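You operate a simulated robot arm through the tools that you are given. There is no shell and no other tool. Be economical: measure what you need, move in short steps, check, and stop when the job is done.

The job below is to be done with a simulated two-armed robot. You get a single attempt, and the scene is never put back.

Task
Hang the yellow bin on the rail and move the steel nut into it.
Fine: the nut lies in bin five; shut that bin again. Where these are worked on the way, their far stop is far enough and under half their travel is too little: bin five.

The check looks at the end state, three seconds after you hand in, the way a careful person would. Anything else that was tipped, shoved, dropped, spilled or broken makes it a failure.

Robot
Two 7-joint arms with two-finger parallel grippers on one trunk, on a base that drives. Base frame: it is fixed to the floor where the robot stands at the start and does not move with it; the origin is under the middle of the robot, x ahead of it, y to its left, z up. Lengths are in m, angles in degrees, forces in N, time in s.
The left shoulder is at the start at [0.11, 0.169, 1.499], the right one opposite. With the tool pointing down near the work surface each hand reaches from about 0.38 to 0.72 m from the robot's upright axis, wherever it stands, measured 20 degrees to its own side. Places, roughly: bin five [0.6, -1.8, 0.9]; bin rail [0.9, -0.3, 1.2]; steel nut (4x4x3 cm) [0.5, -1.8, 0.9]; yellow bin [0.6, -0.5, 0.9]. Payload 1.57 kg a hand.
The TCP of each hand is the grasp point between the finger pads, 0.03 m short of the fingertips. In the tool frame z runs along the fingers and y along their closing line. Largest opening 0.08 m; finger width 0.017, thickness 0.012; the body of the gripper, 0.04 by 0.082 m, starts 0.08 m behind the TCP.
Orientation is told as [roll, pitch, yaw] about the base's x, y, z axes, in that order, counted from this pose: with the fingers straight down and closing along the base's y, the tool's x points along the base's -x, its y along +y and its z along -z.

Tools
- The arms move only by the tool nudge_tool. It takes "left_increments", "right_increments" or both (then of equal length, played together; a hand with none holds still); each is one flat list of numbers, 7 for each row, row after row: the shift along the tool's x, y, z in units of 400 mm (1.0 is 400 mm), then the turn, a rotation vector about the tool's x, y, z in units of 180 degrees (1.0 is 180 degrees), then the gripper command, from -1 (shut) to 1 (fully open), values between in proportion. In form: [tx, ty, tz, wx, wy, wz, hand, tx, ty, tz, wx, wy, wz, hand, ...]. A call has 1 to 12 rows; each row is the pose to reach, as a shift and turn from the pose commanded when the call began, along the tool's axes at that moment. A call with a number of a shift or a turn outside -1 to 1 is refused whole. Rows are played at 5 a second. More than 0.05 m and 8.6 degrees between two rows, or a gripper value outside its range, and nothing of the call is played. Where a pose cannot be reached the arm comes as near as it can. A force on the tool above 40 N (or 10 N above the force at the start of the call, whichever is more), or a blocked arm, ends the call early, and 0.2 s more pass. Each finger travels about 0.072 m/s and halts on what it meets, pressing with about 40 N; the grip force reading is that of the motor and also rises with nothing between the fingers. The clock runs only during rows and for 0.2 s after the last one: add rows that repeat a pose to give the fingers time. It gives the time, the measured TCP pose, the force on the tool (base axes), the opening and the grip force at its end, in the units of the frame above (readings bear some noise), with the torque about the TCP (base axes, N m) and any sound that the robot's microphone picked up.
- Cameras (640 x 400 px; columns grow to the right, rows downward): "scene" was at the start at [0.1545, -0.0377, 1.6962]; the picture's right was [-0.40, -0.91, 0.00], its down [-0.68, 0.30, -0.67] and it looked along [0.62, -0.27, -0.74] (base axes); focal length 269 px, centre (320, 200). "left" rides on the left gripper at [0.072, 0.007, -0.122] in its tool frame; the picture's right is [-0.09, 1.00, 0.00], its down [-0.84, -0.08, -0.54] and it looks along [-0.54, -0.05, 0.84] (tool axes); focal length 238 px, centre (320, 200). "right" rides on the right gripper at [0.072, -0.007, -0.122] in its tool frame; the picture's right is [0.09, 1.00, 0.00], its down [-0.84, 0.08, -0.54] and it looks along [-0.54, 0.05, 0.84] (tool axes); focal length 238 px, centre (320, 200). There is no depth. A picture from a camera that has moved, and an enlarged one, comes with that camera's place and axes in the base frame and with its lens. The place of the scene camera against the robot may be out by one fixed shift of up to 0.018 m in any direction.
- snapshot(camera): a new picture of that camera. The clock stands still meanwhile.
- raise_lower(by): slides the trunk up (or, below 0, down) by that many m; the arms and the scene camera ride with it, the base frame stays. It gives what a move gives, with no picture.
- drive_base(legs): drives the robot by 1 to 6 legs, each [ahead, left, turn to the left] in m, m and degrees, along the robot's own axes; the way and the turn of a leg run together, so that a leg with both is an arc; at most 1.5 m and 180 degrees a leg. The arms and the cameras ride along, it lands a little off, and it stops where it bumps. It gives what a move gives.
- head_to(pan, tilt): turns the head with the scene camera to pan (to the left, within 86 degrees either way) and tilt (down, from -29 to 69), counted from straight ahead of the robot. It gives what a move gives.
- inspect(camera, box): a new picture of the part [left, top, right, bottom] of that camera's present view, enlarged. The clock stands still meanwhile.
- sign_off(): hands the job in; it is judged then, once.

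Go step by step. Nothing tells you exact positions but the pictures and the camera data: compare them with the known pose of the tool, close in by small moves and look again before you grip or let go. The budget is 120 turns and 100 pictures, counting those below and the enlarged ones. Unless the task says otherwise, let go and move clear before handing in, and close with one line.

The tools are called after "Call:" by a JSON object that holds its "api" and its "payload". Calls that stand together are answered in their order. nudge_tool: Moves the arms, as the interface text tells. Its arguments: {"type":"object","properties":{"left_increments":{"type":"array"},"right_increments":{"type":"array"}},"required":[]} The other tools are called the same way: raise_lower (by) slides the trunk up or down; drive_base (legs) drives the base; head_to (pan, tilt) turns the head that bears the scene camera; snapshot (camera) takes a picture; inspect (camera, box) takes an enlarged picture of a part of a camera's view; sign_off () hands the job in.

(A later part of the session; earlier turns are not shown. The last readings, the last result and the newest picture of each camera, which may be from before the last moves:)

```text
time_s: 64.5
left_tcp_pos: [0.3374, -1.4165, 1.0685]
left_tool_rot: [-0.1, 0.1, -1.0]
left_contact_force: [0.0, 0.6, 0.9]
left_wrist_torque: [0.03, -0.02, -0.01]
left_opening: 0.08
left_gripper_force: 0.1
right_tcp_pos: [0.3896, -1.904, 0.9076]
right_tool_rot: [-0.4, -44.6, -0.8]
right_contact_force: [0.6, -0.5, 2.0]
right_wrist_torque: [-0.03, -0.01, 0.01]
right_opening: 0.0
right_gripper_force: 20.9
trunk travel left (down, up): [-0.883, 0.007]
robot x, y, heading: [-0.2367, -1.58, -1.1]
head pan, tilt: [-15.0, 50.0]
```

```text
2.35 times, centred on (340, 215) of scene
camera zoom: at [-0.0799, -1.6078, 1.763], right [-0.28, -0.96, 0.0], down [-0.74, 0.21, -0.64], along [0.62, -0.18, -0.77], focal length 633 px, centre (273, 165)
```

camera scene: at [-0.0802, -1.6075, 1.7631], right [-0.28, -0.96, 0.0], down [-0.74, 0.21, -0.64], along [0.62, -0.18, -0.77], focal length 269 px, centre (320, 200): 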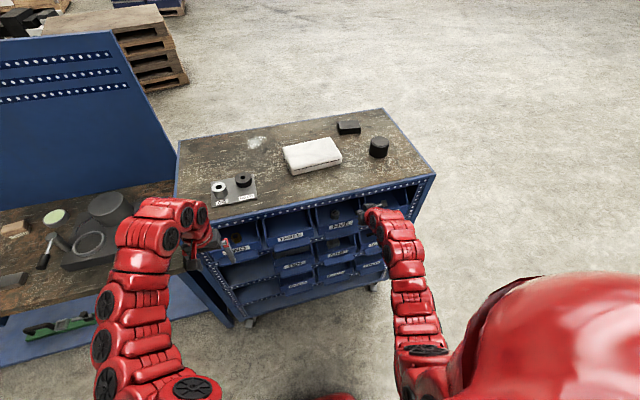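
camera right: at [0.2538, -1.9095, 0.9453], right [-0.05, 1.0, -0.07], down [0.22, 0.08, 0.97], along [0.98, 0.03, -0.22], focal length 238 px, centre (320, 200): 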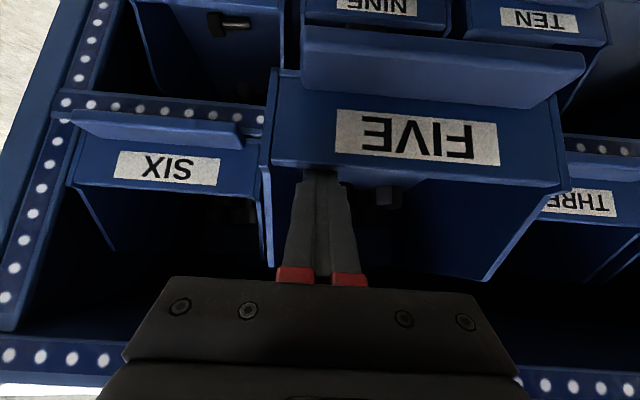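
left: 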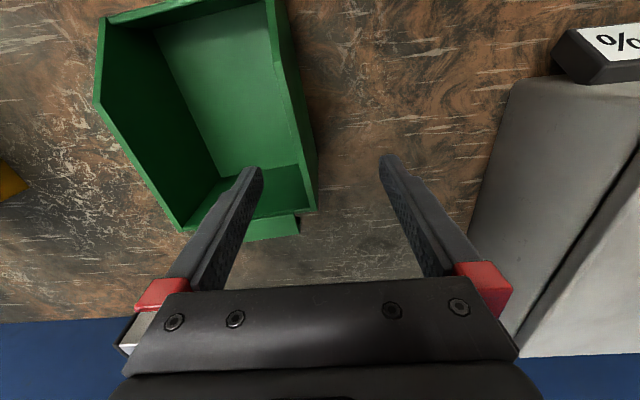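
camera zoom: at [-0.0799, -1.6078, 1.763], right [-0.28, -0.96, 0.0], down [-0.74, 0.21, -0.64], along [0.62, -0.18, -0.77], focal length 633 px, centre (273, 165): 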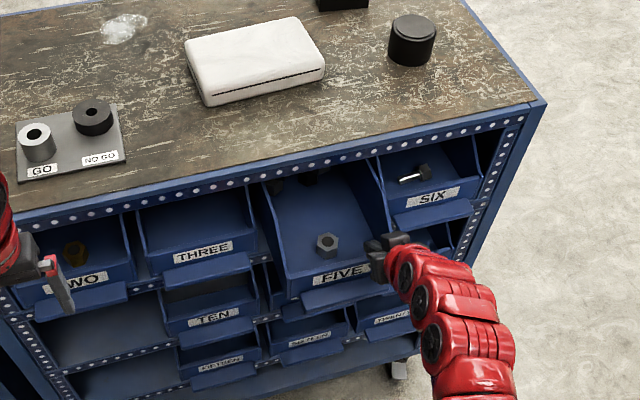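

Bin FIVE slid out about 9 cm with the nut in it. I pull farther to make sure it passes half its travel.

Call:
{"api": "nudge_tool", "payload": {"right_increments": [0.018, 0, -0.018, 0, 0, 0, -1, 0.036, 0, -0.036, 0, 0, 0, -1, 0.054, 0, -0.054, 0, 0, 0, -1, 0.072, 0, -0.072, 0, 0, 0, -1, 0.09, 0, -0.09, 0, 0, 0, -1, 0.106, 0, -0.106, 0, 0, 0, -1]}}

Call:
{"api": "inspect", "payload": {"camera": "scene", "box": [240, 130, 440, 300]}}

```text
time_s: 65.9
left_tcp_pos: [0.3371, -1.4176, 1.0695]
left_tool_rot: [0.0, 0.1, -1.0]
left_contact_force: [-0.6, 0.5, -0.7]
left_wrist_torque: [-0.02, 0.02, -0.02]
left_opening: 0.0799
left_gripper_force: 0.1
right_tcp_pos: [0.3293, -1.9038, 0.9099]
right_tool_rot: [-0.4, -44.8, -0.8]
right_contact_force: [1.7, 0.1, 2.9]
right_wrist_torque: [-0.02, -0.01, -0.03]
right_opening: 0.0
right_gripper_force: 21.5
trunk travel left (down, up): [-0.883, 0.007]
robot x, y, heading: [-0.2365, -1.5793, -1.2]
head pan, tilt: [-15.0, 50.0]
```

```text
2.35 times, centred on (340, 215) of scene
camera zoom: at [-0.0792, -1.6078, 1.763], right [-0.28, -0.96, 0.0], down [-0.74, 0.21, -0.64], along [0.62, -0.18, -0.77], focal length 633 px, centre (273, 165)
```

zoom: 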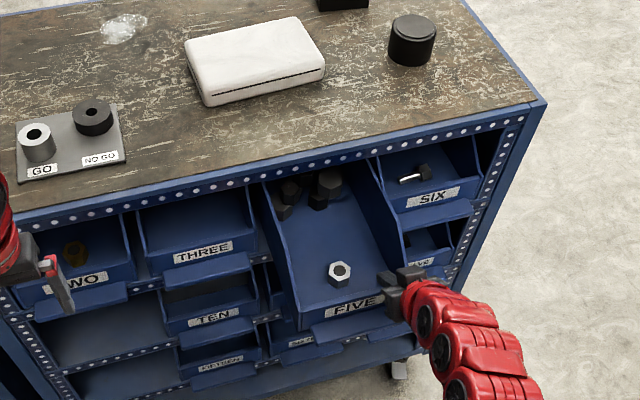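

Still sliding freely; I pull another 5 cm, watching for the stop.

Call:
{"api": "nudge_tool", "payload": {"right_increments": [0.018, 0, -0.018, 0, 0, 0, -1, 0.036, 0, -0.036, 0, 0, 0, -1, 0.054, 0, -0.054, 0, 0, 0, -1, 0.072, 0, -0.072, 0, 0, 0, -1, 0.088, 0, -0.088, 0, 0, 0, -1]}}

Call:
{"api": "inspect", "payload": {"camera": "scene", "box": [240, 130, 440, 300]}}

```text
time_s: 66.7
left_tcp_pos: [0.3384, -1.4158, 1.0699]
left_tool_rot: [0.0, 0.0, -0.8]
left_contact_force: [1.3, -0.7, 0.9]
left_wrist_torque: [-0.01, -0.01, -0.03]
left_opening: 0.08
left_gripper_force: 0.1
right_tcp_pos: [0.3117, -1.9003, 0.9147]
right_tool_rot: [-0.6, -46.0, -0.5]
right_contact_force: [13.7, 1.2, -5.3]
right_wrist_torque: [0.02, -0.82, 0.05]
right_opening: 0.0
right_gripper_force: 21.3
trunk travel left (down, up): [-0.883, 0.007]
robot x, y, heading: [-0.2341, -1.579, -0.8]
head pan, tilt: [-15.0, 50.0]
stopped in row 4 (right hand): the force on the tool passed its limit at 45 N (the readings are from after the stop); the commanded pose is now the measured one
```

```text
2.35 times, centred on (340, 215) of scene
camera zoom: at [-0.0794, -1.6075, 1.7629], right [-0.27, -0.96, 0.0], down [-0.74, 0.21, -0.64], along [0.62, -0.18, -0.77], focal length 633 px, centre (273, 165)
```

zoom: 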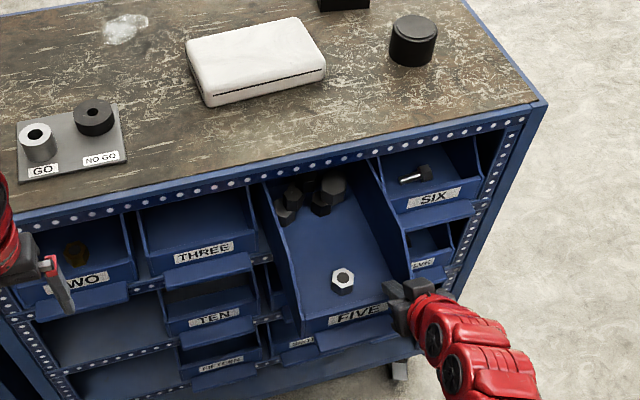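

The bin is at its far stop. I lift the fingers out, bring the tool upright over the nut and open the gripper.

Call:
{"api": "nudge_tool", "payload": {"right_increments": [-0.0174, 0, 0.018, 0, 0, 0, -1, -0.098, 0, -0.06, 0, 0, 0, -1, -0.179, 0, -0.138, 0, 0, 0, -1, -0.26, 0.025, -0.199, 0, 0.04, 0, -1, -0.304, 0.0625, -0.207, 0, 0.085, 0, 0, -0.339, 0.1125, -0.189, 0, 0.128, 0, 1, -0.339, 0.1125, -0.189, 0, 0.17, 0, 1, -0.339, 0.1125, -0.189, 0, 0.213, 0, 1, -0.339, 0.1125, -0.189, 0, 0.2556, 0, 1, -0.339, 0.1125, -0.189, 0, 0.2556, 0, 1]}}

Call:
{"api": "snapshot", "payload": {"camera": "right"}}

```text
time_s: 68.9
left_tcp_pos: [0.3388, -1.4163, 1.0703]
left_tool_rot: [0.0, 0.0, -0.9]
left_contact_force: [0.0, 0.6, -0.1]
left_wrist_torque: [0.02, 0.03, 0.0]
left_opening: 0.08
left_gripper_force: 0.2
right_tcp_pos: [0.3514, -1.8571, 1.0648]
right_tool_rot: [-0.3, 0.4, -1.0]
right_contact_force: [-0.8, -0.7, -1.2]
right_wrist_torque: [0.0, -0.01, -0.03]
right_opening: 0.0801
right_gripper_force: 0.0
trunk travel left (down, up): [-0.883, 0.007]
robot x, y, heading: [-0.2326, -1.5781, -1.0]
head pan, tilt: [-15.0, 50.0]
```

```text
34 pictures are left
camera right: at [0.2802, -1.8633, 1.1884], right [-0.08, 1.0, 0.0], down [0.84, 0.07, 0.54], along [0.54, 0.04, -0.84], focal length 238 px, centre (320, 200)
```

right: 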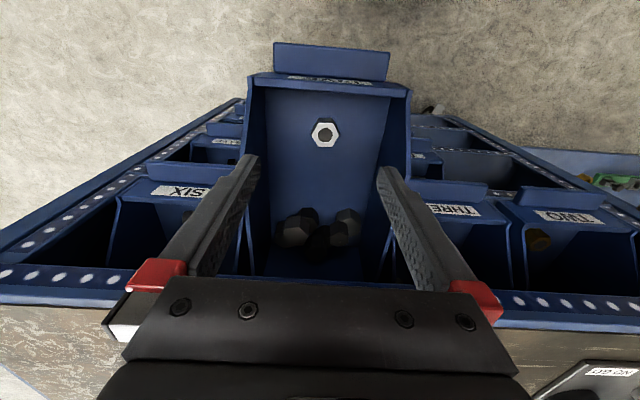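

The nut is near (0.367, −1.850), centred in the open bin. I zoom in to see how its flats lie.

Call:
{"api": "inspect", "payload": {"camera": "right", "box": [295, 105, 355, 155]}}

```text
8.00 times, centred on (325, 130) of right
camera zoom: at [0.2802, -1.8633, 1.1884], right [-0.08, 1.0, 0.0], down [0.84, 0.07, 0.54], along [0.54, 0.04, -0.84], focal length 1907 px, centre (280, 760)
```

zoom: 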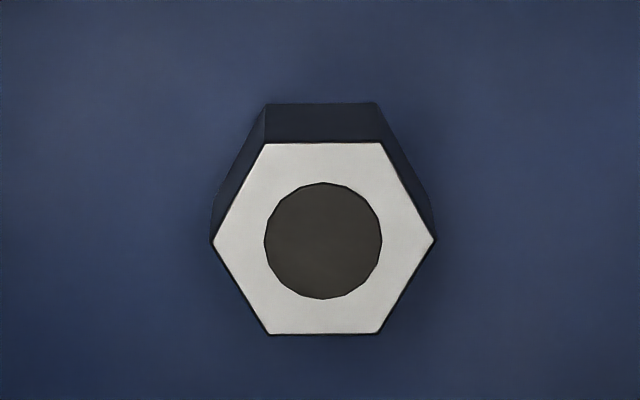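

The nut's points lie along y, so I turn the tool 25° to close on flats and descend to just above it.

Call:
{"api": "nudge_tool", "payload": {"right_increments": [-0.017, 0.007, 0.07, 0, 0, 0.035, 1, -0.034, 0.014, 0.14, 0, 0, 0.07, 1, -0.051, 0.0205, 0.21, 0, 0, 0.105, 1, -0.051, 0.0205, 0.2875, 0, 0, 0.1367, 1, -0.051, 0.0205, 0.2875, 0, 0, 0.1367, 1]}}

Call:
{"api": "snapshot", "payload": {"camera": "right"}}

```text
time_s: 70.1
left_tcp_pos: [0.337, -1.4179, 1.0695]
left_tool_rot: [0.1, 0.1, -0.9]
left_contact_force: [-0.4, 0.2, -0.4]
left_wrist_torque: [0.0, 0.01, 0.02]
left_opening: 0.0799
left_gripper_force: 0.1
right_tcp_pos: [0.3702, -1.8483, 0.9505]
right_tool_rot: [-0.5, 0.1, -25.6]
right_contact_force: [0.6, 0.3, -0.8]
right_wrist_torque: [-0.02, 0.0, -0.02]
right_opening: 0.08
right_gripper_force: 0.0
trunk travel left (down, up): [-0.883, 0.007]
robot x, y, heading: [-0.2391, -1.5773, -0.8]
head pan, tilt: [-15.0, 50.0]
```

```text
32 pictures are left
camera right: at [0.3043, -1.8231, 1.0737], right [0.35, 0.94, -0.01], down [0.79, -0.29, 0.54], along [0.5, -0.19, -0.84], focal length 238 px, centre (320, 200)
```

right: 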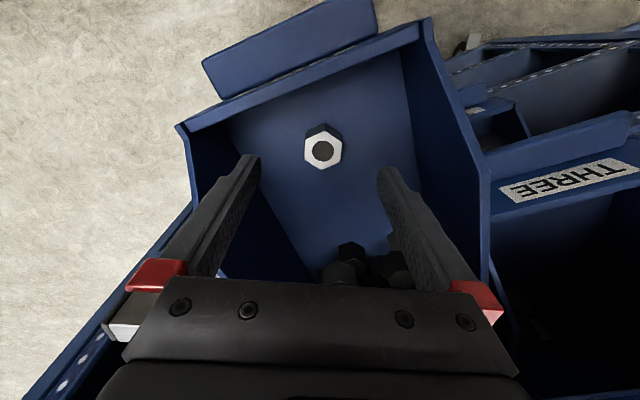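

The flats now face the fingers. A small correction, then down to z≈0.903 with the tips just above the bin floor.

Call:
{"api": "nudge_tool", "payload": {"right_increments": [0.013, 0.005, 0.04, 0, 0, 0, 1, 0.013, 0.005, 0.08, 0, 0, 0, 1, 0.013, 0.005, 0.105, 0, 0, 0, 1, 0.013, 0.005, 0.1175, 0, 0, 0, 1, 0.013, 0.005, 0.1175, 0, 0, 0, 1]}}

Call:
{"api": "snapshot", "payload": {"camera": "right"}}

```text
time_s: 71.3
left_tcp_pos: [0.3389, -1.4173, 1.0693]
left_tool_rot: [0.0, 0.0, -0.9]
left_contact_force: [-0.1, -0.9, -0.3]
left_wrist_torque: [-0.01, 0.01, 0.01]
left_opening: 0.0799
left_gripper_force: 0.0
right_tcp_pos: [0.3671, -1.8442, 0.903]
right_tool_rot: [-0.5, 0.0, -25.6]
right_contact_force: [-0.3, 0.0, -1.0]
right_wrist_torque: [-0.02, -0.01, 0.0]
right_opening: 0.0799
right_gripper_force: 0.0
trunk travel left (down, up): [-0.883, 0.007]
robot x, y, heading: [-0.2313, -1.5792, -0.8]
head pan, tilt: [-15.0, 50.0]
```

```text
31 pictures are left
camera right: at [0.3002, -1.8201, 1.0264], right [0.35, 0.94, -0.01], down [0.79, -0.29, 0.54], along [0.51, -0.19, -0.84], focal length 238 px, centre (320, 200)
```

right: 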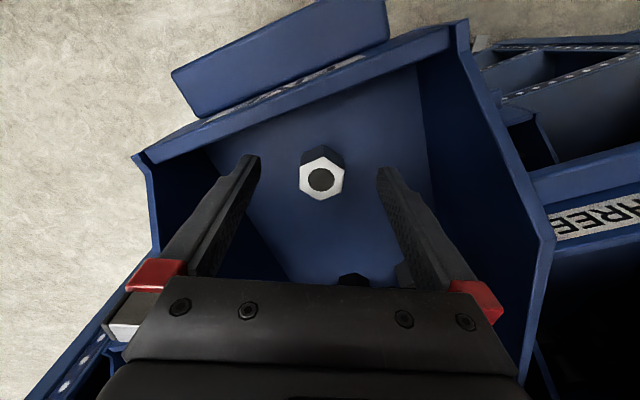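

Triangulation puts the nut's top at z≈0.883, so I go 1.2 cm lower, then close.

Call:
{"api": "nudge_tool", "payload": {"right_increments": [-0.006, 0, 0.015, 0, 0, 0, 1, -0.006, 0, 0.03, 0, 0, 0, 1, -0.006, 0, 0.03, 0, 0, 0, 1]}}

Call:
{"api": "nudge_tool", "payload": {"right_increments": [0, 0, 0, 0, 0, 0, 0.5, 0, 0, 0, 0, 0, 0, 0, 0, 0, 0, 0, 0, 0, -0.5, 0, 0, 0, 0, 0, 0, -1, 0, 0, 0, 0, 0, 0, -1]}}

Call:
{"api": "snapshot", "payload": {"camera": "right"}}

```text
time_s: 72.1
left_tcp_pos: [0.338, -1.4158, 1.0693]
left_tool_rot: [0.0, 0.1, -0.9]
left_contact_force: [-0.1, 0.7, -0.1]
left_wrist_torque: [-0.03, -0.03, 0.01]
left_opening: 0.08
left_gripper_force: 0.1
right_tcp_pos: [0.3693, -1.8461, 0.8899]
right_tool_rot: [-0.4, 0.1, -25.5]
right_contact_force: [0.5, -0.2, 0.0]
right_wrist_torque: [-0.04, 0.0, -0.01]
right_opening: 0.0798
right_gripper_force: 0.0
trunk travel left (down, up): [-0.883, 0.007]
robot x, y, heading: [-0.2335, -1.5815, -1.0]
head pan, tilt: [-15.0, 50.0]
```

```text
time_s: 73.3
left_tcp_pos: [0.3394, -1.4172, 1.0699]
left_tool_rot: [0.0, 0.0, -1.0]
left_contact_force: [0.1, -0.1, -0.2]
left_wrist_torque: [0.03, 0.02, -0.03]
left_opening: 0.0799
left_gripper_force: 0.1
right_tcp_pos: [0.3683, -1.8452, 0.8899]
right_tool_rot: [-0.4, 0.1, -25.5]
right_contact_force: [1.1, -0.9, 1.9]
right_wrist_torque: [-0.01, -0.03, -0.01]
right_opening: 0.0332
right_gripper_force: 40.4
trunk travel left (down, up): [-0.883, 0.007]
robot x, y, heading: [-0.2375, -1.5784, -0.9]
head pan, tilt: [-15.0, 50.0]
```

```text
30 pictures are left
camera right: at [0.3027, -1.8212, 1.0134], right [0.35, 0.94, -0.01], down [0.79, -0.29, 0.54], along [0.5, -0.19, -0.84], focal length 238 px, centre (320, 200)
```

right: 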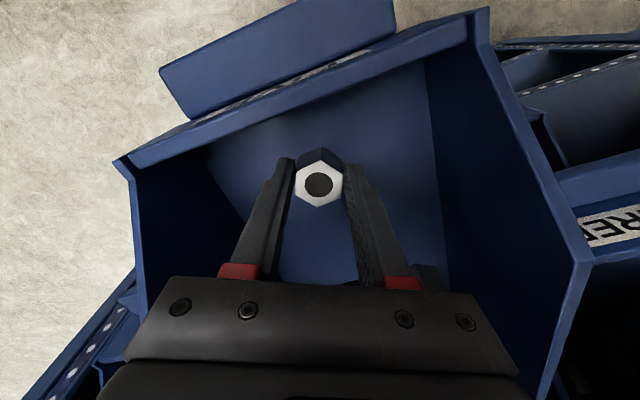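

The nut is gripped (33 mm). I lift it clear.

Call:
{"api": "nudge_tool", "payload": {"right_increments": [0, 0, -0.05, 0, 0, 0, -1, 0, 0, -0.13, 0, 0, 0, -1, 0, 0, -0.22, 0, 0, 0, -1, 0, 0, -0.32, 0, 0, 0, -1, 0, 0, -0.42, 0, 0, 0, -1, 0, 0, -0.42, 0, 0, 0, -1]}}

Call:
{"api": "snapshot", "payload": {"camera": "right"}}

Call:
{"api": "snapshot", "payload": {"camera": "left"}}

```text
time_s: 74.7
left_tcp_pos: [0.3386, -1.418, 1.0702]
left_tool_rot: [0.0, 0.0, -0.8]
left_contact_force: [0.3, -0.1, 0.2]
left_wrist_torque: [-0.01, 0.0, 0.01]
left_opening: 0.08
left_gripper_force: 0.1
right_tcp_pos: [0.3699, -1.8453, 1.0586]
right_tool_rot: [-0.4, 0.1, -25.6]
right_contact_force: [0.6, 0.6, -1.0]
right_wrist_torque: [0.03, 0.02, 0.01]
right_opening: 0.033
right_gripper_force: 39.8
trunk travel left (down, up): [-0.883, 0.007]
robot x, y, heading: [-0.2336, -1.5806, -0.9]
head pan, tilt: [-15.0, 50.0]
```

```text
29 pictures are left
camera right: at [0.3035, -1.8201, 1.1816], right [0.35, 0.94, -0.01], down [0.79, -0.29, 0.54], along [0.5, -0.19, -0.84], focal length 238 px, centre (320, 200)
```

right: 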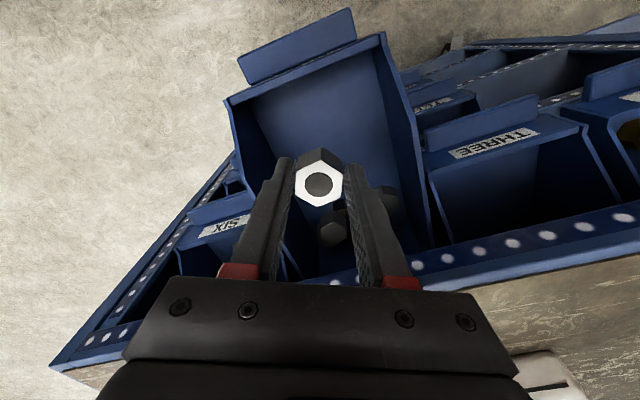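

```text
28 pictures are left
camera left: at [0.2672, -1.4105, 1.1909], right [0.11, 0.99, 0.0], down [0.84, -0.09, 0.54], along [0.54, -0.06, -0.84], focal length 238 px, centre (320, 200)
```

left: 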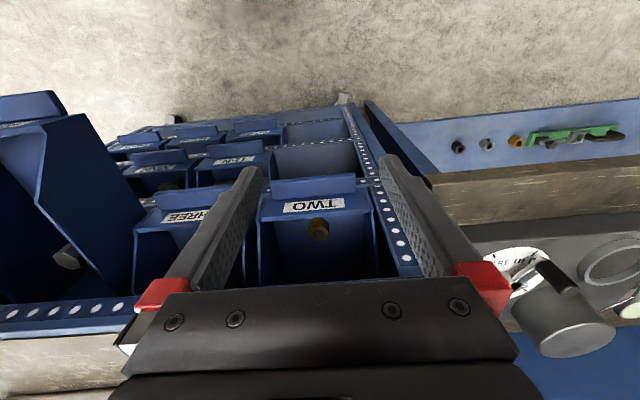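

The nut is held. To shut bin FIVE I'll use the left hand, so I drive right 0.33 m to bring that hand in front of it.

Call:
{"api": "drive_base", "payload": {"legs": [[0, -0.33, 1]]}}

Call:
{"api": "nudge_tool", "payload": {"left_increments": [0.08, -0.04, 0, 0, 0, 0, 0, 0.16, -0.08, 0.02, 0, 0, 0, -1, 0.22, -0.14, 0.08, 0, -0.03, 0, -1, 0.24, -0.2, 0.14, 0, -0.06, 0, -1, 0.24, -0.24, 0.18, 0, -0.083, 0, -1, 0.24, -0.24, 0.18, 0, -0.083, 0, -1]}}

Call:
{"api": "snapshot", "payload": {"camera": "left"}}

Call:
{"api": "snapshot", "payload": {"camera": "scene"}}

```text
time_s: 76.9
left_tcp_pos: [0.3327, -1.7371, 1.0701]
left_tool_rot: [0.0, 0.0, -0.2]
left_contact_force: [-0.3, 0.0, 0.7]
left_wrist_torque: [-0.01, -0.03, 0.04]
left_opening: 0.08
left_gripper_force: 0.1
right_tcp_pos: [0.3688, -2.1645, 1.0584]
right_tool_rot: [-0.5, 0.1, -24.9]
right_contact_force: [-0.7, -0.3, -2.5]
right_wrist_torque: [0.01, -0.01, -0.01]
right_opening: 0.0331
right_gripper_force: 39.9
trunk travel left (down, up): [-0.883, 0.007]
robot x, y, heading: [-0.2344, -1.9098, -0.4]
head pan, tilt: [-15.0, 50.0]
```

```text
time_s: 78.3
left_tcp_pos: [0.2364, -1.8336, 0.9962]
left_tool_rot: [0.0, -15.0, -0.4]
left_contact_force: [-0.2, -0.7, 0.1]
left_wrist_torque: [-0.02, 0.02, 0.02]
left_opening: 0.0
left_gripper_force: 22.0
right_tcp_pos: [0.3687, -2.1656, 1.0574]
right_tool_rot: [-0.4, 0.1, -24.9]
right_contact_force: [-0.3, -0.5, -0.3]
right_wrist_torque: [0.03, -0.01, 0.03]
right_opening: 0.0332
right_gripper_force: 40.1
trunk travel left (down, up): [-0.883, 0.007]
robot x, y, heading: [-0.236, -1.9069, -0.4]
head pan, tilt: [-15.0, 50.0]
```

```text
27 pictures are left
camera left: at [0.1348, -1.8271, 1.0936], right [0.09, 1.0, 0.02], down [0.67, -0.08, 0.74], along [0.74, -0.05, -0.67], focal length 238 px, centre (320, 200)
```

left: 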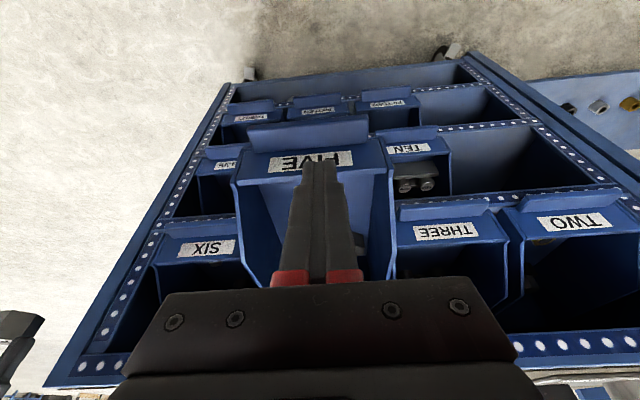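

```text
26 pictures are left
camera scene: at [-0.0813, -1.9335, 1.7629], right [-0.26, -0.96, 0.0], down [-0.74, 0.2, -0.64], along [0.62, -0.17, -0.77], focal length 269 px, centre (320, 200)
```

scene: 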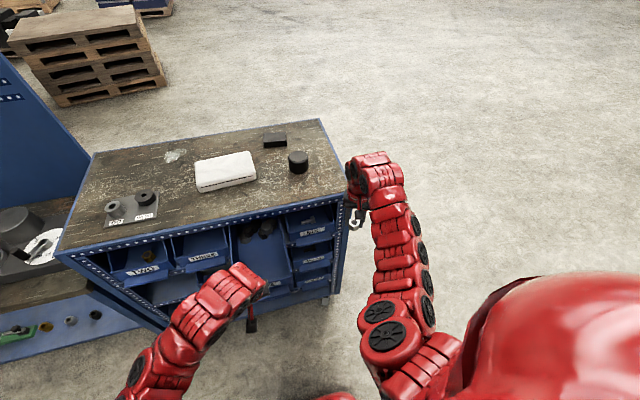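

The left fingers are shut and just in front of and above FIVE's ledge. I back off slightly and lower them in front of it.

Call:
{"api": "nudge_tool", "payload": {"left_increments": [0.052, -0.0285, -0.014, 0, 0, 0, -1, 0.083, -0.0285, 0.102, 0, 0, 0, -1, 0.114, -0.0285, 0.218, 0, 0, 0, -1, 0.114, -0.0285, 0.218, 0, 0, 0, -1]}}

Call:
{"api": "snapshot", "payload": {"camera": "left"}}

```text
time_s: 79.3
left_tcp_pos: [0.2133, -1.8451, 0.9009]
left_tool_rot: [0.1, -15.0, -0.3]
left_contact_force: [-0.6, 0.1, -0.5]
left_wrist_torque: [-0.03, -0.03, 0.02]
left_opening: 0.0
left_gripper_force: 21.4
right_tcp_pos: [0.368, -2.1661, 1.058]
right_tool_rot: [-0.4, 0.1, -24.9]
right_contact_force: [-1.3, 0.3, -1.2]
right_wrist_torque: [0.05, 0.01, 0.0]
right_opening: 0.0332
right_gripper_force: 40.2
trunk travel left (down, up): [-0.883, 0.007]
robot x, y, heading: [-0.2396, -1.9106, -0.4]
head pan, tilt: [-15.0, 50.0]
```

```text
25 pictures are left
camera left: at [0.112, -1.8395, 0.9988], right [0.09, 1.0, 0.02], down [0.67, -0.08, 0.74], along [0.74, -0.05, -0.67], focal length 238 px, centre (320, 200)
```

left: 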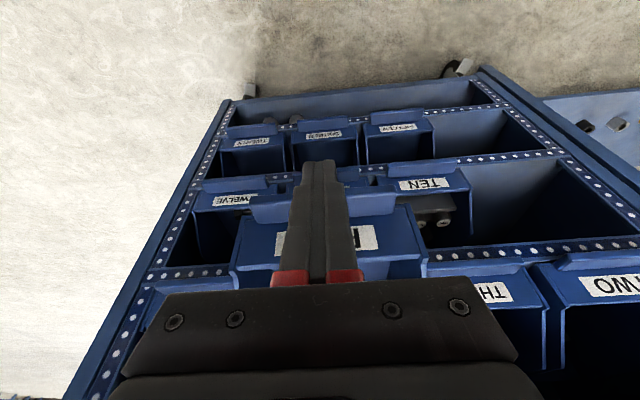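

The fingers stand centred in front of FIVE's ledge. I push the bin in.

Call:
{"api": "nudge_tool", "payload": {"left_increments": [-0.05, 0, 0.0134, 0, 0, 0, -1, -0.1, 0, 0.0268, 0, 0, 0, -1, -0.15, 0, 0.04, 0, 0, 0, -1, -0.2, 0, 0.0536, 0, 0, 0, -1, -0.25, 0, 0.067, 0, 0, 0, -1, -0.3, 0, 0.08, 0, 0, 0, -1, -0.35, 0, 0.094, 0, 0, 0, -1, -0.4, 0, 0.107, 0, 0, 0, -1, -0.4, 0, 0.107, 0, 0, 0, -1]}}

Call:
{"api": "snapshot", "payload": {"camera": "left"}}

```text
time_s: 81.3
left_tcp_pos: [0.3819, -1.845, 0.9012]
left_tool_rot: [-0.1, -14.9, -0.3]
left_contact_force: [1.1, 0.2, 0.1]
left_wrist_torque: [0.0, 0.02, -0.02]
left_opening: 0.0
left_gripper_force: 22.1
right_tcp_pos: [0.3679, -2.166, 1.0586]
right_tool_rot: [-0.5, 0.1, -24.9]
right_contact_force: [-0.5, -0.6, -1.5]
right_wrist_torque: [0.02, 0.04, 0.0]
right_opening: 0.0331
right_gripper_force: 39.5
trunk travel left (down, up): [-0.883, 0.007]
robot x, y, heading: [-0.234, -1.9087, -0.5]
head pan, tilt: [-15.0, 50.0]
```

```text
24 pictures are left
camera left: at [0.2804, -1.8394, 0.9994], right [0.09, 1.0, 0.02], down [0.67, -0.08, 0.74], along [0.74, -0.05, -0.67], focal length 238 px, centre (320, 200)
```

left: 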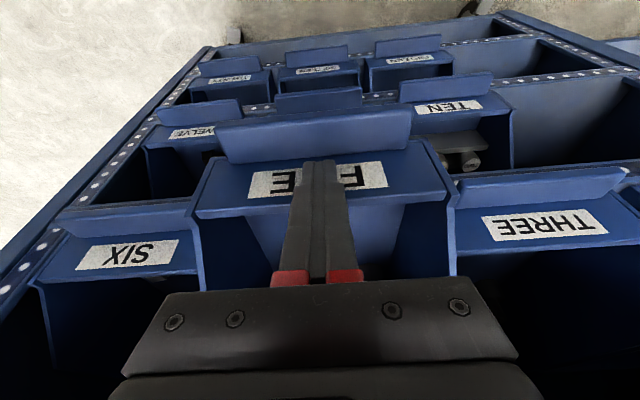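

The bin has gone in most of the way but still sits out from its neighbours. I push on in short steps until it stops.

Call:
{"api": "nudge_tool", "payload": {"left_increments": [-0.025, 0, 0.0067, 0, 0, 0, -1, -0.05, 0, 0.0134, 0, 0, 0, -1, -0.075, 0, 0.02, 0, 0, 0, -1, -0.1, 0, 0.0268, 0, 0, 0, -1, -0.12, 0, 0.032, 0, 0, 0, -1, -0.12, 0, 0.032, 0, 0, 0, -1]}}

Call:
{"api": "snapshot", "payload": {"camera": "left"}}

```text
time_s: 82.7
left_tcp_pos: [0.4316, -1.8456, 0.902]
left_tool_rot: [0.0, -14.9, -0.3]
left_contact_force: [0.4, 0.4, -0.1]
left_wrist_torque: [0.01, 0.01, 0.01]
left_opening: 0.0
left_gripper_force: 21.7
right_tcp_pos: [0.3693, -2.1664, 1.0585]
right_tool_rot: [-0.4, 0.1, -25.0]
right_contact_force: [-1.2, 0.0, -1.0]
right_wrist_torque: [0.07, 0.01, 0.0]
right_opening: 0.0333
right_gripper_force: 40.0
trunk travel left (down, up): [-0.883, 0.007]
robot x, y, heading: [-0.2368, -1.9074, -0.4]
head pan, tilt: [-15.0, 50.0]
```

```text
23 pictures are left
camera left: at [0.3302, -1.84, 1.0], right [0.09, 1.0, 0.02], down [0.67, -0.08, 0.74], along [0.74, -0.05, -0.67], focal length 238 px, centre (320, 200)
```

left: 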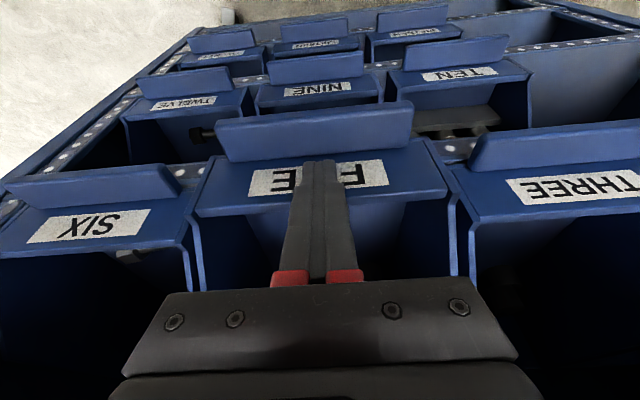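

Nearly flush; a little more until it stops.

Call:
{"api": "nudge_tool", "payload": {"left_increments": [-0.0125, 0, 0.0033, 0, 0, 0, -1, -0.025, 0, 0.0067, 0, 0, 0, -1, -0.0375, 0, 0.01, 0, 0, 0, -1, -0.05, 0, 0.0134, 0, 0, 0, -1, -0.05, 0, 0.0134, 0, 0, 0, -1]}}

Call:
{"api": "snapshot", "payload": {"camera": "left"}}

```text
time_s: 83.9
left_tcp_pos: [0.4503, -1.846, 0.9022]
left_tool_rot: [0.0, -14.9, -0.3]
left_contact_force: [-0.8, 0.2, 0.3]
left_wrist_torque: [0.04, 0.06, 0.01]
left_opening: 0.0001
left_gripper_force: 21.1
right_tcp_pos: [0.3686, -2.1658, 1.0587]
right_tool_rot: [-0.3, 0.2, -24.9]
right_contact_force: [0.2, 0.1, -0.1]
right_wrist_torque: [0.02, 0.02, 0.01]
right_opening: 0.0331
right_gripper_force: 40.2
trunk travel left (down, up): [-0.883, 0.007]
robot x, y, heading: [-0.237, -1.9048, -0.5]
head pan, tilt: [-15.0, 50.0]
```

```text
22 pictures are left
camera left: at [0.3502, -1.8403, 1.0001], right [0.09, 1.0, 0.02], down [0.67, -0.08, 0.74], along [0.74, -0.05, -0.67], focal length 238 px, centre (320, 200)
```

left: 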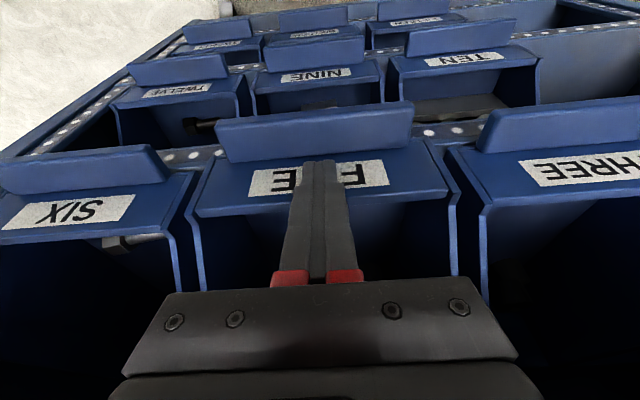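

About 1.5–2 cm remain, and the hand body nears the header, so I tilt the fingers to 30° before finishing the push.

Call:
{"api": "nudge_tool", "payload": {"left_increments": [0.0241, 0, -0.0065, 0, 0, 0, -1, 0.0241, 0, -0.0065, 0, -0.042, 0, -1, 0.0241, 0, -0.0065, 0, -0.083, 0, -1, 0.0241, 0, -0.0065, 0, -0.083, 0, -1]}}

Call:
{"api": "nudge_tool", "payload": {"left_increments": [-0.0108, 0, 0.00625, 0, 0, 0, -1, -0.0217, 0, 0.0125, 0, 0, 0, -1, -0.0325, 0, 0.01875, 0, 0, 0, -1, -0.0379, 0, 0.0219, 0, 0, 0, -1, -0.0379, 0, 0.0219, 0, 0, 0, -1]}}

Call:
{"api": "snapshot", "payload": {"camera": "left"}}

```text
time_s: 84.9
left_tcp_pos: [0.4427, -1.848, 0.902]
left_tool_rot: [0.0, -29.9, -0.4]
left_contact_force: [0.5, 0.3, 0.0]
left_wrist_torque: [0.01, 0.02, 0.02]
left_opening: 0.0
left_gripper_force: 21.1
right_tcp_pos: [0.3684, -2.1651, 1.057]
right_tool_rot: [-0.3, 0.1, -25.0]
right_contact_force: [-0.8, -0.5, -1.5]
right_wrist_torque: [0.02, 0.04, -0.05]
right_opening: 0.033
right_gripper_force: 39.9
trunk travel left (down, up): [-0.883, 0.007]
robot x, y, heading: [-0.2357, -1.907, -0.4]
head pan, tilt: [-15.0, 50.0]
```

```text
time_s: 86.1
left_tcp_pos: [0.4591, -1.8464, 0.9009]
left_tool_rot: [0.0, -29.8, -0.3]
left_contact_force: [-1.2, 0.6, -0.9]
left_wrist_torque: [-0.04, -0.14, -0.02]
left_opening: 0.0
left_gripper_force: 21.5
right_tcp_pos: [0.3676, -2.1653, 1.0565]
right_tool_rot: [-0.4, 0.1, -24.9]
right_contact_force: [-0.6, 0.1, -1.1]
right_wrist_torque: [0.0, 0.01, -0.02]
right_opening: 0.0331
right_gripper_force: 40.2
trunk travel left (down, up): [-0.883, 0.007]
robot x, y, heading: [-0.2367, -1.9093, -0.2]
head pan, tilt: [-15.0, 50.0]
```

```text
21 pictures are left
camera left: at [0.3355, -1.8402, 0.9706], right [0.09, 1.0, 0.05], down [0.46, -0.08, 0.89], along [0.89, -0.05, -0.46], focal length 238 px, centre (320, 200)
```

left: 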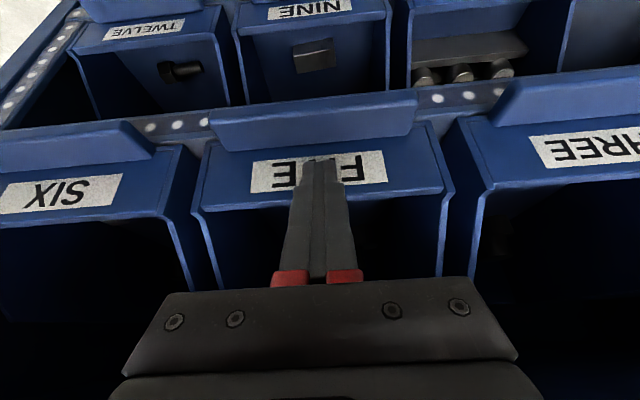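

FIVE now looks flush with SIX and THREE. One more gentle push to feel the stop.

Call:
{"api": "nudge_tool", "payload": {"left_increments": [-0.0065, 0, 0.00375, 0, 0, 0, -1, -0.013, 0, 0.0075, 0, 0, 0, -1, -0.013, 0, 0.0075, 0, 0, 0, -1]}}

```text
time_s: 86.9
left_tcp_pos: [0.4598, -1.8471, 0.9012]
left_tool_rot: [0.0, -29.5, -0.3]
left_contact_force: [-35.3, -0.1, -5.2]
left_wrist_torque: [0.04, 0.87, 0.07]
left_opening: 0.0
left_gripper_force: 21.5
right_tcp_pos: [0.3644, -2.1653, 1.0589]
right_tool_rot: [-0.3, -0.1, -24.9]
right_contact_force: [0.0, 0.7, -0.3]
right_wrist_torque: [-0.01, -0.01, 0.06]
right_opening: 0.0332
right_gripper_force: 40.2
trunk travel left (down, up): [-0.883, 0.007]
robot x, y, heading: [-0.2369, -1.909, 0.1]
head pan, tilt: [-15.0, 50.0]
```

The bin is shut against its stop (35 N). I draw the left hand back and up.

Call:
{"api": "nudge_tool", "payload": {"left_increments": [0.087, 0, -0.05, 0, 0, 0, -1, 0.173, 0, -0.1, 0, 0, 0, -1, 0.26, 0, -0.15, 0, 0.03, 0, -1, 0.21, 0, -0.24, 0, 0.06, 0, -1, 0.16, 0, -0.33, 0, 0.09, 0, -1, 0.1, 0, -0.42, 0, 0.12, 0, -1, 0.0475, 0, -0.518, 0, 0.1667, 0, -1, 0.0475, 0, -0.518, 0, 0.1667, 0, -1]}}

Call:
{"api": "snapshot", "payload": {"camera": "left"}}

Call:
{"api": "inspect", "payload": {"camera": "scene", "box": [50, 180, 350, 340]}}

```text
time_s: 88.7
left_tcp_pos: [0.3447, -1.8501, 1.0739]
left_tool_rot: [0.1, 0.1, -0.4]
left_contact_force: [-0.5, -0.8, -0.1]
left_wrist_torque: [0.05, -0.01, 0.0]
left_opening: 0.0003
left_gripper_force: 21.7
right_tcp_pos: [0.3658, -2.1691, 1.0579]
right_tool_rot: [-0.2, 0.1, -25.0]
right_contact_force: [0.2, -0.8, -0.7]
right_wrist_torque: [0.05, 0.0, -0.03]
right_opening: 0.0331
right_gripper_force: 39.5
trunk travel left (down, up): [-0.883, 0.007]
robot x, y, heading: [-0.2375, -1.9049, -0.3]
head pan, tilt: [-15.0, 50.0]
```

```text
20 pictures are left
camera left: at [0.2727, -1.8446, 1.1956], right [0.1, 1.0, 0.0], down [0.84, -0.08, 0.54], along [0.54, -0.05, -0.84], focal length 238 px, centre (320, 200)
```

left: 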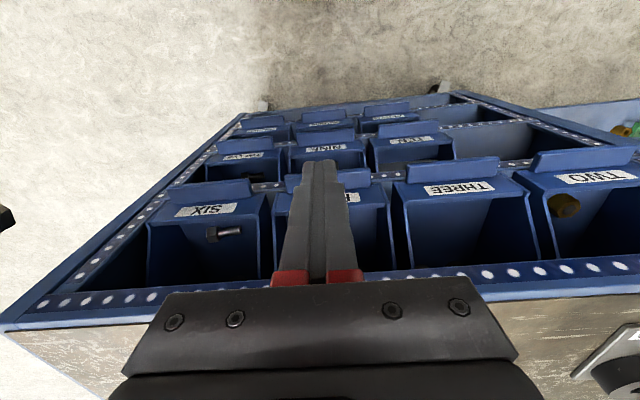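

```text
2.13 times, centred on (200, 260) of scene
camera zoom: at [-0.0847, -1.939, 1.7632], right [-0.27, -0.96, 0.0], down [-0.74, 0.2, -0.64], along [0.62, -0.17, -0.77], focal length 574 px, centre (576, 72)
```

zoom: 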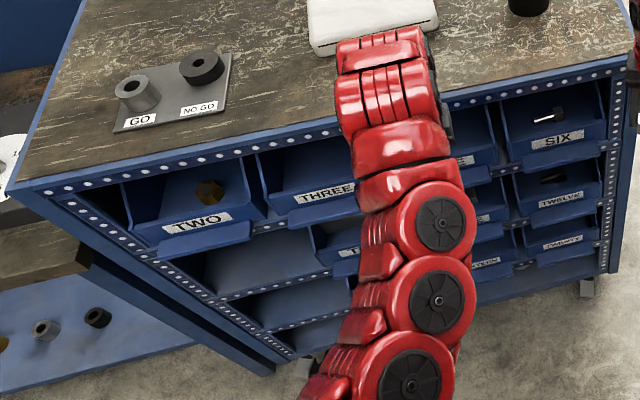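

Bin FIVE is flush and shut. Now I raise the nut to travelling height in front of the right shoulder and drive back to the bench.

Call:
{"api": "nudge_tool", "payload": {"right_increments": [0.01, 0.12, -0.03, 0, 0, -0.03, -1, 0.019, 0.24, -0.06, 0, 0, -0.06, -1, 0.019, 0.253, -0.16, 0, 0, -0.1, -1, 0.019, 0.253, -0.26, 0, 0, -0.1367, -1, 0.019, 0.253, -0.36, 0, 0, -0.1367, -1, 0.019, 0.253, -0.46, 0, 0, -0.1367, -1, 0.019, 0.253, -0.55, 0, 0, -0.1367, -1, 0.019, 0.253, -0.575, 0, 0, -0.1367, -1]}}

Call:
{"api": "drive_base", "payload": {"legs": [[0, 1.0, 0], [0, 0.84, 0]]}}

Call:
{"api": "head_to", "payload": {"pan": 0, "tilt": 35}}

Call:
{"api": "snapshot", "payload": {"camera": "scene"}}

Call:
{"api": "snapshot", "payload": {"camera": "right"}}

```text
time_s: 90.5
left_tcp_pos: [0.3474, -1.8471, 1.0719]
left_tool_rot: [0.0, 0.1, -0.3]
left_contact_force: [-1.2, 0.3, -0.1]
left_wrist_torque: [0.0, 0.02, -0.04]
left_opening: 0.0003
left_gripper_force: 21.5
right_tcp_pos: [0.4056, -2.0684, 1.2869]
right_tool_rot: [-0.4, 0.3, -0.3]
right_contact_force: [0.1, 0.9, -1.9]
right_wrist_torque: [-0.01, 0.0, -0.01]
right_opening: 0.0331
right_gripper_force: 40.4
trunk travel left (down, up): [-0.883, 0.007]
robot x, y, heading: [-0.2383, -1.907, -0.3]
head pan, tilt: [-15.0, 50.0]
```

```text
time_s: 99.8
left_tcp_pos: [0.3699, 0.0029, 1.0714]
left_tool_rot: [0.0, 0.2, -0.5]
left_contact_force: [0.1, 0.5, 0.3]
left_wrist_torque: [-0.03, 0.02, 0.0]
left_opening: 0.0
left_gripper_force: 21.3
right_tcp_pos: [0.4283, -0.219, 1.2856]
right_tool_rot: [-0.4, 0.3, -0.6]
right_contact_force: [0.8, 0.2, -1.9]
right_wrist_torque: [0.04, 0.0, 0.0]
right_opening: 0.0331
right_gripper_force: 40.6
trunk travel left (down, up): [-0.883, 0.007]
robot x, y, heading: [-0.2172, -0.0565, -0.7]
head pan, tilt: [-15.0, 50.0]
```

```text
time_s: 100.6
left_tcp_pos: [0.3695, 0.0035, 1.0735]
left_tool_rot: [0.0, 0.1, -0.5]
left_contact_force: [-0.1, 0.5, 0.4]
left_wrist_torque: [0.02, 0.01, 0.0]
left_opening: 0.0
left_gripper_force: 20.7
right_tcp_pos: [0.4268, -0.2174, 1.2866]
right_tool_rot: [-0.5, 0.4, -0.5]
right_contact_force: [-0.6, 0.1, -1.3]
right_wrist_torque: [0.04, 0.05, -0.02]
right_opening: 0.033
right_gripper_force: 40.1
trunk travel left (down, up): [-0.883, 0.007]
robot x, y, heading: [-0.2164, -0.0529, -0.7]
head pan, tilt: [0.0, 35.0]
```

```text
18 pictures are left
camera scene: at [-0.0447, -0.062, 1.7846], right [-0.01, -1.0, 0.0], down [-0.57, 0.01, -0.82], along [0.82, -0.01, -0.57], focal length 269 px, centre (320, 200)
```

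scene: 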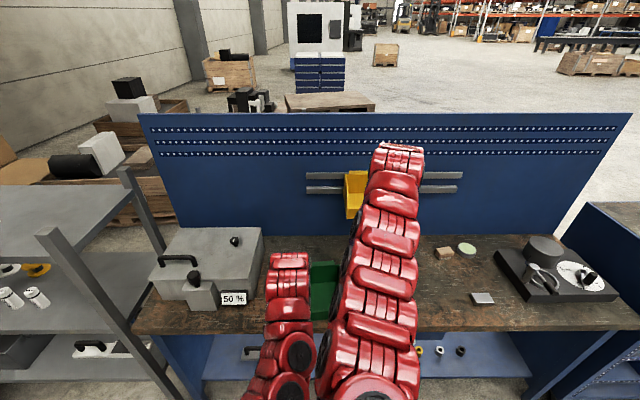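

```text
17 pictures are left
camera right: at [0.3571, -0.2238, 1.4106], right [-0.08, 1.0, -0.01], down [0.84, 0.07, 0.54], along [0.54, 0.04, -0.84], focal length 238 px, centre (320, 200)
```

right: 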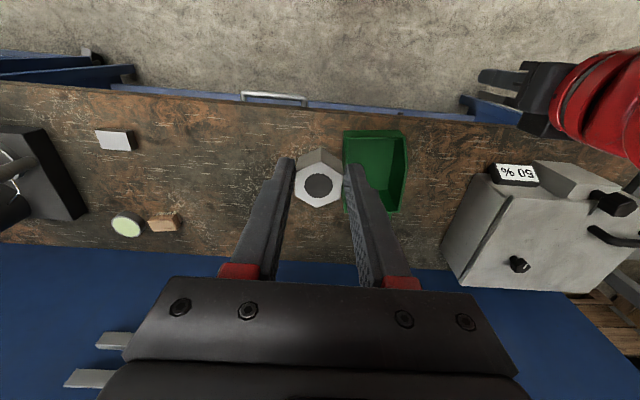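

The nut is still held and the bin still hangs. I drive forward 0.3 m and check before the final approach.

Call:
{"api": "drive_base", "payload": {"legs": [[0.31, 0, 0.7]]}}

Call:
{"api": "snapshot", "payload": {"camera": "right"}}

```text
time_s: 102.7
left_tcp_pos: [0.6802, 0.0038, 1.0734]
left_tool_rot: [0.1, 0.1, -0.2]
left_contact_force: [-0.3, 0.0, 0.6]
left_wrist_torque: [-0.04, -0.02, 0.0]
left_opening: 0.0
left_gripper_force: 21.2
right_tcp_pos: [0.7405, -0.2163, 1.2866]
right_tool_rot: [-0.4, 0.2, -0.2]
right_contact_force: [0.5, -0.1, -1.0]
right_wrist_torque: [0.02, 0.03, -0.03]
right_opening: 0.033
right_gripper_force: 40.1
trunk travel left (down, up): [-0.883, 0.007]
robot x, y, heading: [0.0944, -0.0556, -0.3]
head pan, tilt: [0.0, 35.0]
```

```text
16 pictures are left
camera right: at [0.6693, -0.2228, 1.4113], right [-0.09, 1.0, -0.01], down [0.84, 0.08, 0.54], along [0.54, 0.04, -0.84], focal length 238 px, centre (320, 200)
```

right: 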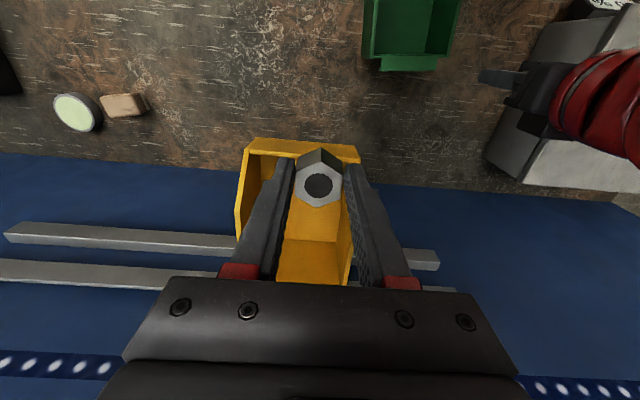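

The hand is lined up behind the bin, about 2 cm too far left. I drive 5 cm closer, then move the arm over the bin's middle.

Call:
{"api": "drive_base", "payload": {"legs": [[0.05, 0, 0]]}}

Call:
{"api": "nudge_tool", "payload": {"right_increments": [0, -0.02, 0.02, 0, 0, 0, -1, -0.03, -0.0475, 0.04, 0, 0, 0, -1, -0.075, -0.0475, 0.0575, 0, 0, 0, -1, -0.12, -0.0475, 0.06, 0, 0, 0, -1, -0.12, -0.0475, 0.06, 0, 0, 0, -1]}}

Call:
{"api": "snapshot", "payload": {"camera": "right"}}

```text
time_s: 103.6
left_tcp_pos: [0.7258, 0.0046, 1.075]
left_tool_rot: [0.0, -0.1, -0.1]
left_contact_force: [-1.3, 0.1, 0.0]
left_wrist_torque: [0.0, -0.07, 0.01]
left_opening: 0.0
left_gripper_force: 21.4
right_tcp_pos: [0.7834, -0.2158, 1.2904]
right_tool_rot: [-0.3, 0.0, -0.2]
right_contact_force: [-0.1, 0.6, -0.3]
right_wrist_torque: [-0.02, -0.06, -0.02]
right_opening: 0.0331
right_gripper_force: 39.9
trunk travel left (down, up): [-0.883, 0.007]
robot x, y, heading: [0.1443, -0.054, -0.1]
head pan, tilt: [0.0, 35.0]
```

```text
time_s: 104.8
left_tcp_pos: [0.7296, 0.0049, 1.0729]
left_tool_rot: [0.1, 0.1, -0.3]
left_contact_force: [-0.1, 0.1, 0.5]
left_wrist_torque: [0.0, -0.01, -0.02]
left_opening: 0.0
left_gripper_force: 21.3
right_tcp_pos: [0.836, -0.2368, 1.263]
right_tool_rot: [-0.5, 0.3, -0.2]
right_contact_force: [0.5, -0.3, -1.8]
right_wrist_torque: [0.03, 0.01, 0.0]
right_opening: 0.033
right_gripper_force: 39.9
trunk travel left (down, up): [-0.883, 0.007]
robot x, y, heading: [0.1454, -0.059, -0.2]
head pan, tilt: [0.0, 35.0]
```

```text
15 pictures are left
camera right: at [0.7666, -0.2423, 1.3872], right [-0.09, 1.0, -0.01], down [0.84, 0.08, 0.54], along [0.54, 0.04, -0.84], focal length 238 px, centre (320, 200)
```

right: 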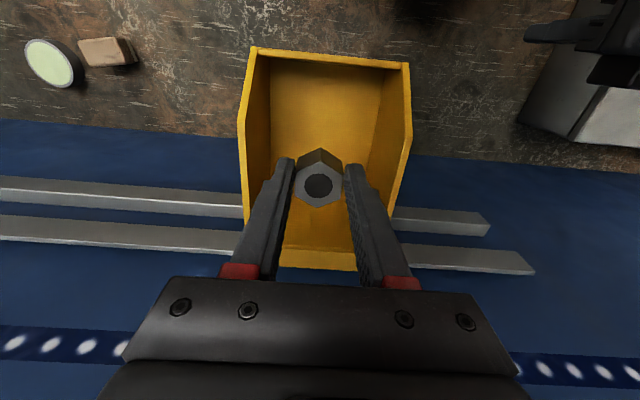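

The nut is centred over the bin's inside. I lower it near the bin floor.

Call:
{"api": "nudge_tool", "payload": {"right_increments": [0, 0, 0.05, 0, 0, 0, -1, 0, 0, 0.1, 0, 0, 0, -1, 0, 0, 0.15, 0, 0, 0, -1, 0, 0, 0.1875, 0, 0, 0, -1, 0, 0, 0.1875, 0, 0, 0, -1]}}

Call:
{"api": "snapshot", "payload": {"camera": "right"}}

```text
time_s: 106.0
left_tcp_pos: [0.73, 0.0042, 1.0718]
left_tool_rot: [0.0, 0.2, -0.1]
left_contact_force: [0.5, 0.5, 0.3]
left_wrist_torque: [-0.03, 0.01, -0.01]
left_opening: 0.0002
left_gripper_force: 21.2
right_tcp_pos: [0.8382, -0.2345, 1.1876]
right_tool_rot: [-0.5, 0.1, -0.1]
right_contact_force: [0.4, -0.7, -1.5]
right_wrist_torque: [-0.04, 0.0, 0.01]
right_opening: 0.0329
right_gripper_force: 40.1
trunk travel left (down, up): [-0.883, 0.007]
robot x, y, heading: [0.1452, -0.055, -0.1]
head pan, tilt: [0.0, 35.0]
```

```text
14 pictures are left
camera right: at [0.7676, -0.2413, 1.3121], right [-0.09, 1.0, -0.01], down [0.84, 0.08, 0.54], along [0.54, 0.04, -0.84], focal length 238 px, centre (320, 200)
```

right: 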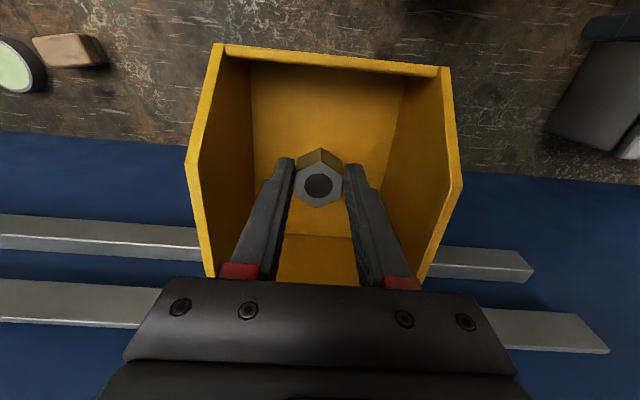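

Still clear. A little lower, feeling for the floor.

Call:
{"api": "nudge_tool", "payload": {"right_increments": [0, 0, 0.0125, 0, 0, 0, -1, 0, 0, 0.025, 0, 0, 0, -1, 0, 0, 0.025, 0, 0, 0, -1]}}

Call:
{"api": "nudge_tool", "payload": {"right_increments": [0, 0, 0.0075, 0, 0, 0, -1, 0, 0, 0.015, 0, 0, 0, -1, 0, 0, 0.015, 0, 0, 0, -1]}}

```text
time_s: 106.8
left_tcp_pos: [0.7303, 0.0047, 1.0714]
left_tool_rot: [0.0, 0.2, -0.1]
left_contact_force: [-0.4, -0.2, 0.5]
left_wrist_torque: [0.0, -0.03, -0.02]
left_opening: 0.0003
left_gripper_force: 21.5
right_tcp_pos: [0.8376, -0.2346, 1.1771]
right_tool_rot: [-0.4, 0.3, -0.2]
right_contact_force: [-0.4, 0.5, -0.3]
right_wrist_torque: [0.03, 0.02, 0.02]
right_opening: 0.033
right_gripper_force: 40.2
trunk travel left (down, up): [-0.883, 0.007]
robot x, y, heading: [0.1479, -0.0539, -0.3]
head pan, tilt: [0.0, 35.0]
```

```text
time_s: 107.6
left_tcp_pos: [0.7305, 0.0046, 1.0724]
left_tool_rot: [0.0, 0.2, -0.1]
left_contact_force: [-0.2, -0.5, 0.7]
left_wrist_torque: [0.0, 0.02, 0.0]
left_opening: 0.0002
left_gripper_force: 22.2
right_tcp_pos: [0.8383, -0.2353, 1.1725]
right_tool_rot: [-0.4, 0.2, -0.3]
right_contact_force: [0.1, -0.8, -1.0]
right_wrist_torque: [-0.02, 0.0, -0.02]
right_opening: 0.0333
right_gripper_force: 40.2
trunk travel left (down, up): [-0.883, 0.007]
robot x, y, heading: [0.1429, -0.0572, 0.1]
head pan, tilt: [0.0, 35.0]
```

Within about a centimetre of the floor. I open gently and lift the hand out.

Call:
{"api": "nudge_tool", "payload": {"right_increments": [0, 0, 0, 0, 0, 0, -0.1, 0, 0, 0, 0, 0, 0, 0.1, 0, 0, 0, 0, 0, 0, 0.4, 0, 0, 0, 0, 0, 0, 0.4, 0, 0, -0.06, 0, 0, 0, 0.4, 0, 0, -0.14, 0, 0, 0, 0.4, 0, 0, -0.22, 0, 0, 0, 0.4, 0.03, 0, -0.25, 0, 0, 0, 0.4, 0.1, 0, -0.28, 0, 0, 0, 0.4, 0.12, 0, -0.28, 0, 0, 0, 0.4]}}

Call:
{"api": "snapshot", "payload": {"camera": "right"}}

```text
time_s: 109.8
left_tcp_pos: [0.7306, 0.0032, 1.0729]
left_tool_rot: [0.0, 0.2, -0.2]
left_contact_force: [0.5, 0.2, -0.8]
left_wrist_torque: [0.04, 0.0, 0.01]
left_opening: 0.0
left_gripper_force: 21.6
right_tcp_pos: [0.7892, -0.236, 1.2838]
right_tool_rot: [-0.4, 0.5, -0.2]
right_contact_force: [0.9, 0.6, -0.1]
right_wrist_torque: [0.03, 0.0, 0.0]
right_opening: 0.0559
right_gripper_force: 0.0
trunk travel left (down, up): [-0.883, 0.007]
robot x, y, heading: [0.1477, -0.0582, -0.5]
head pan, tilt: [0.0, 35.0]
```

```text
13 pictures are left
camera right: at [0.72, -0.2421, 1.4072], right [-0.09, 1.0, -0.01], down [0.84, 0.08, 0.54], along [0.53, 0.04, -0.84], focal length 238 px, centre (320, 200)
```

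right: 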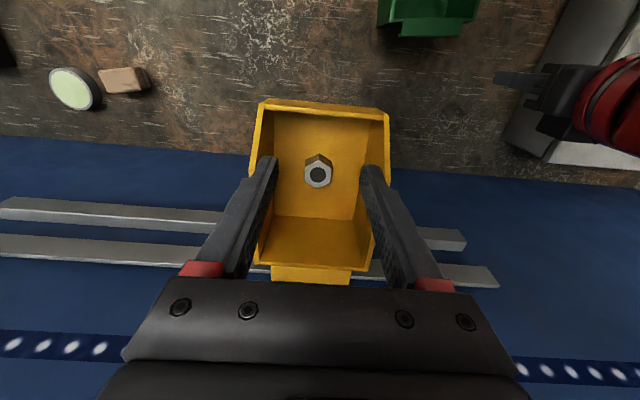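

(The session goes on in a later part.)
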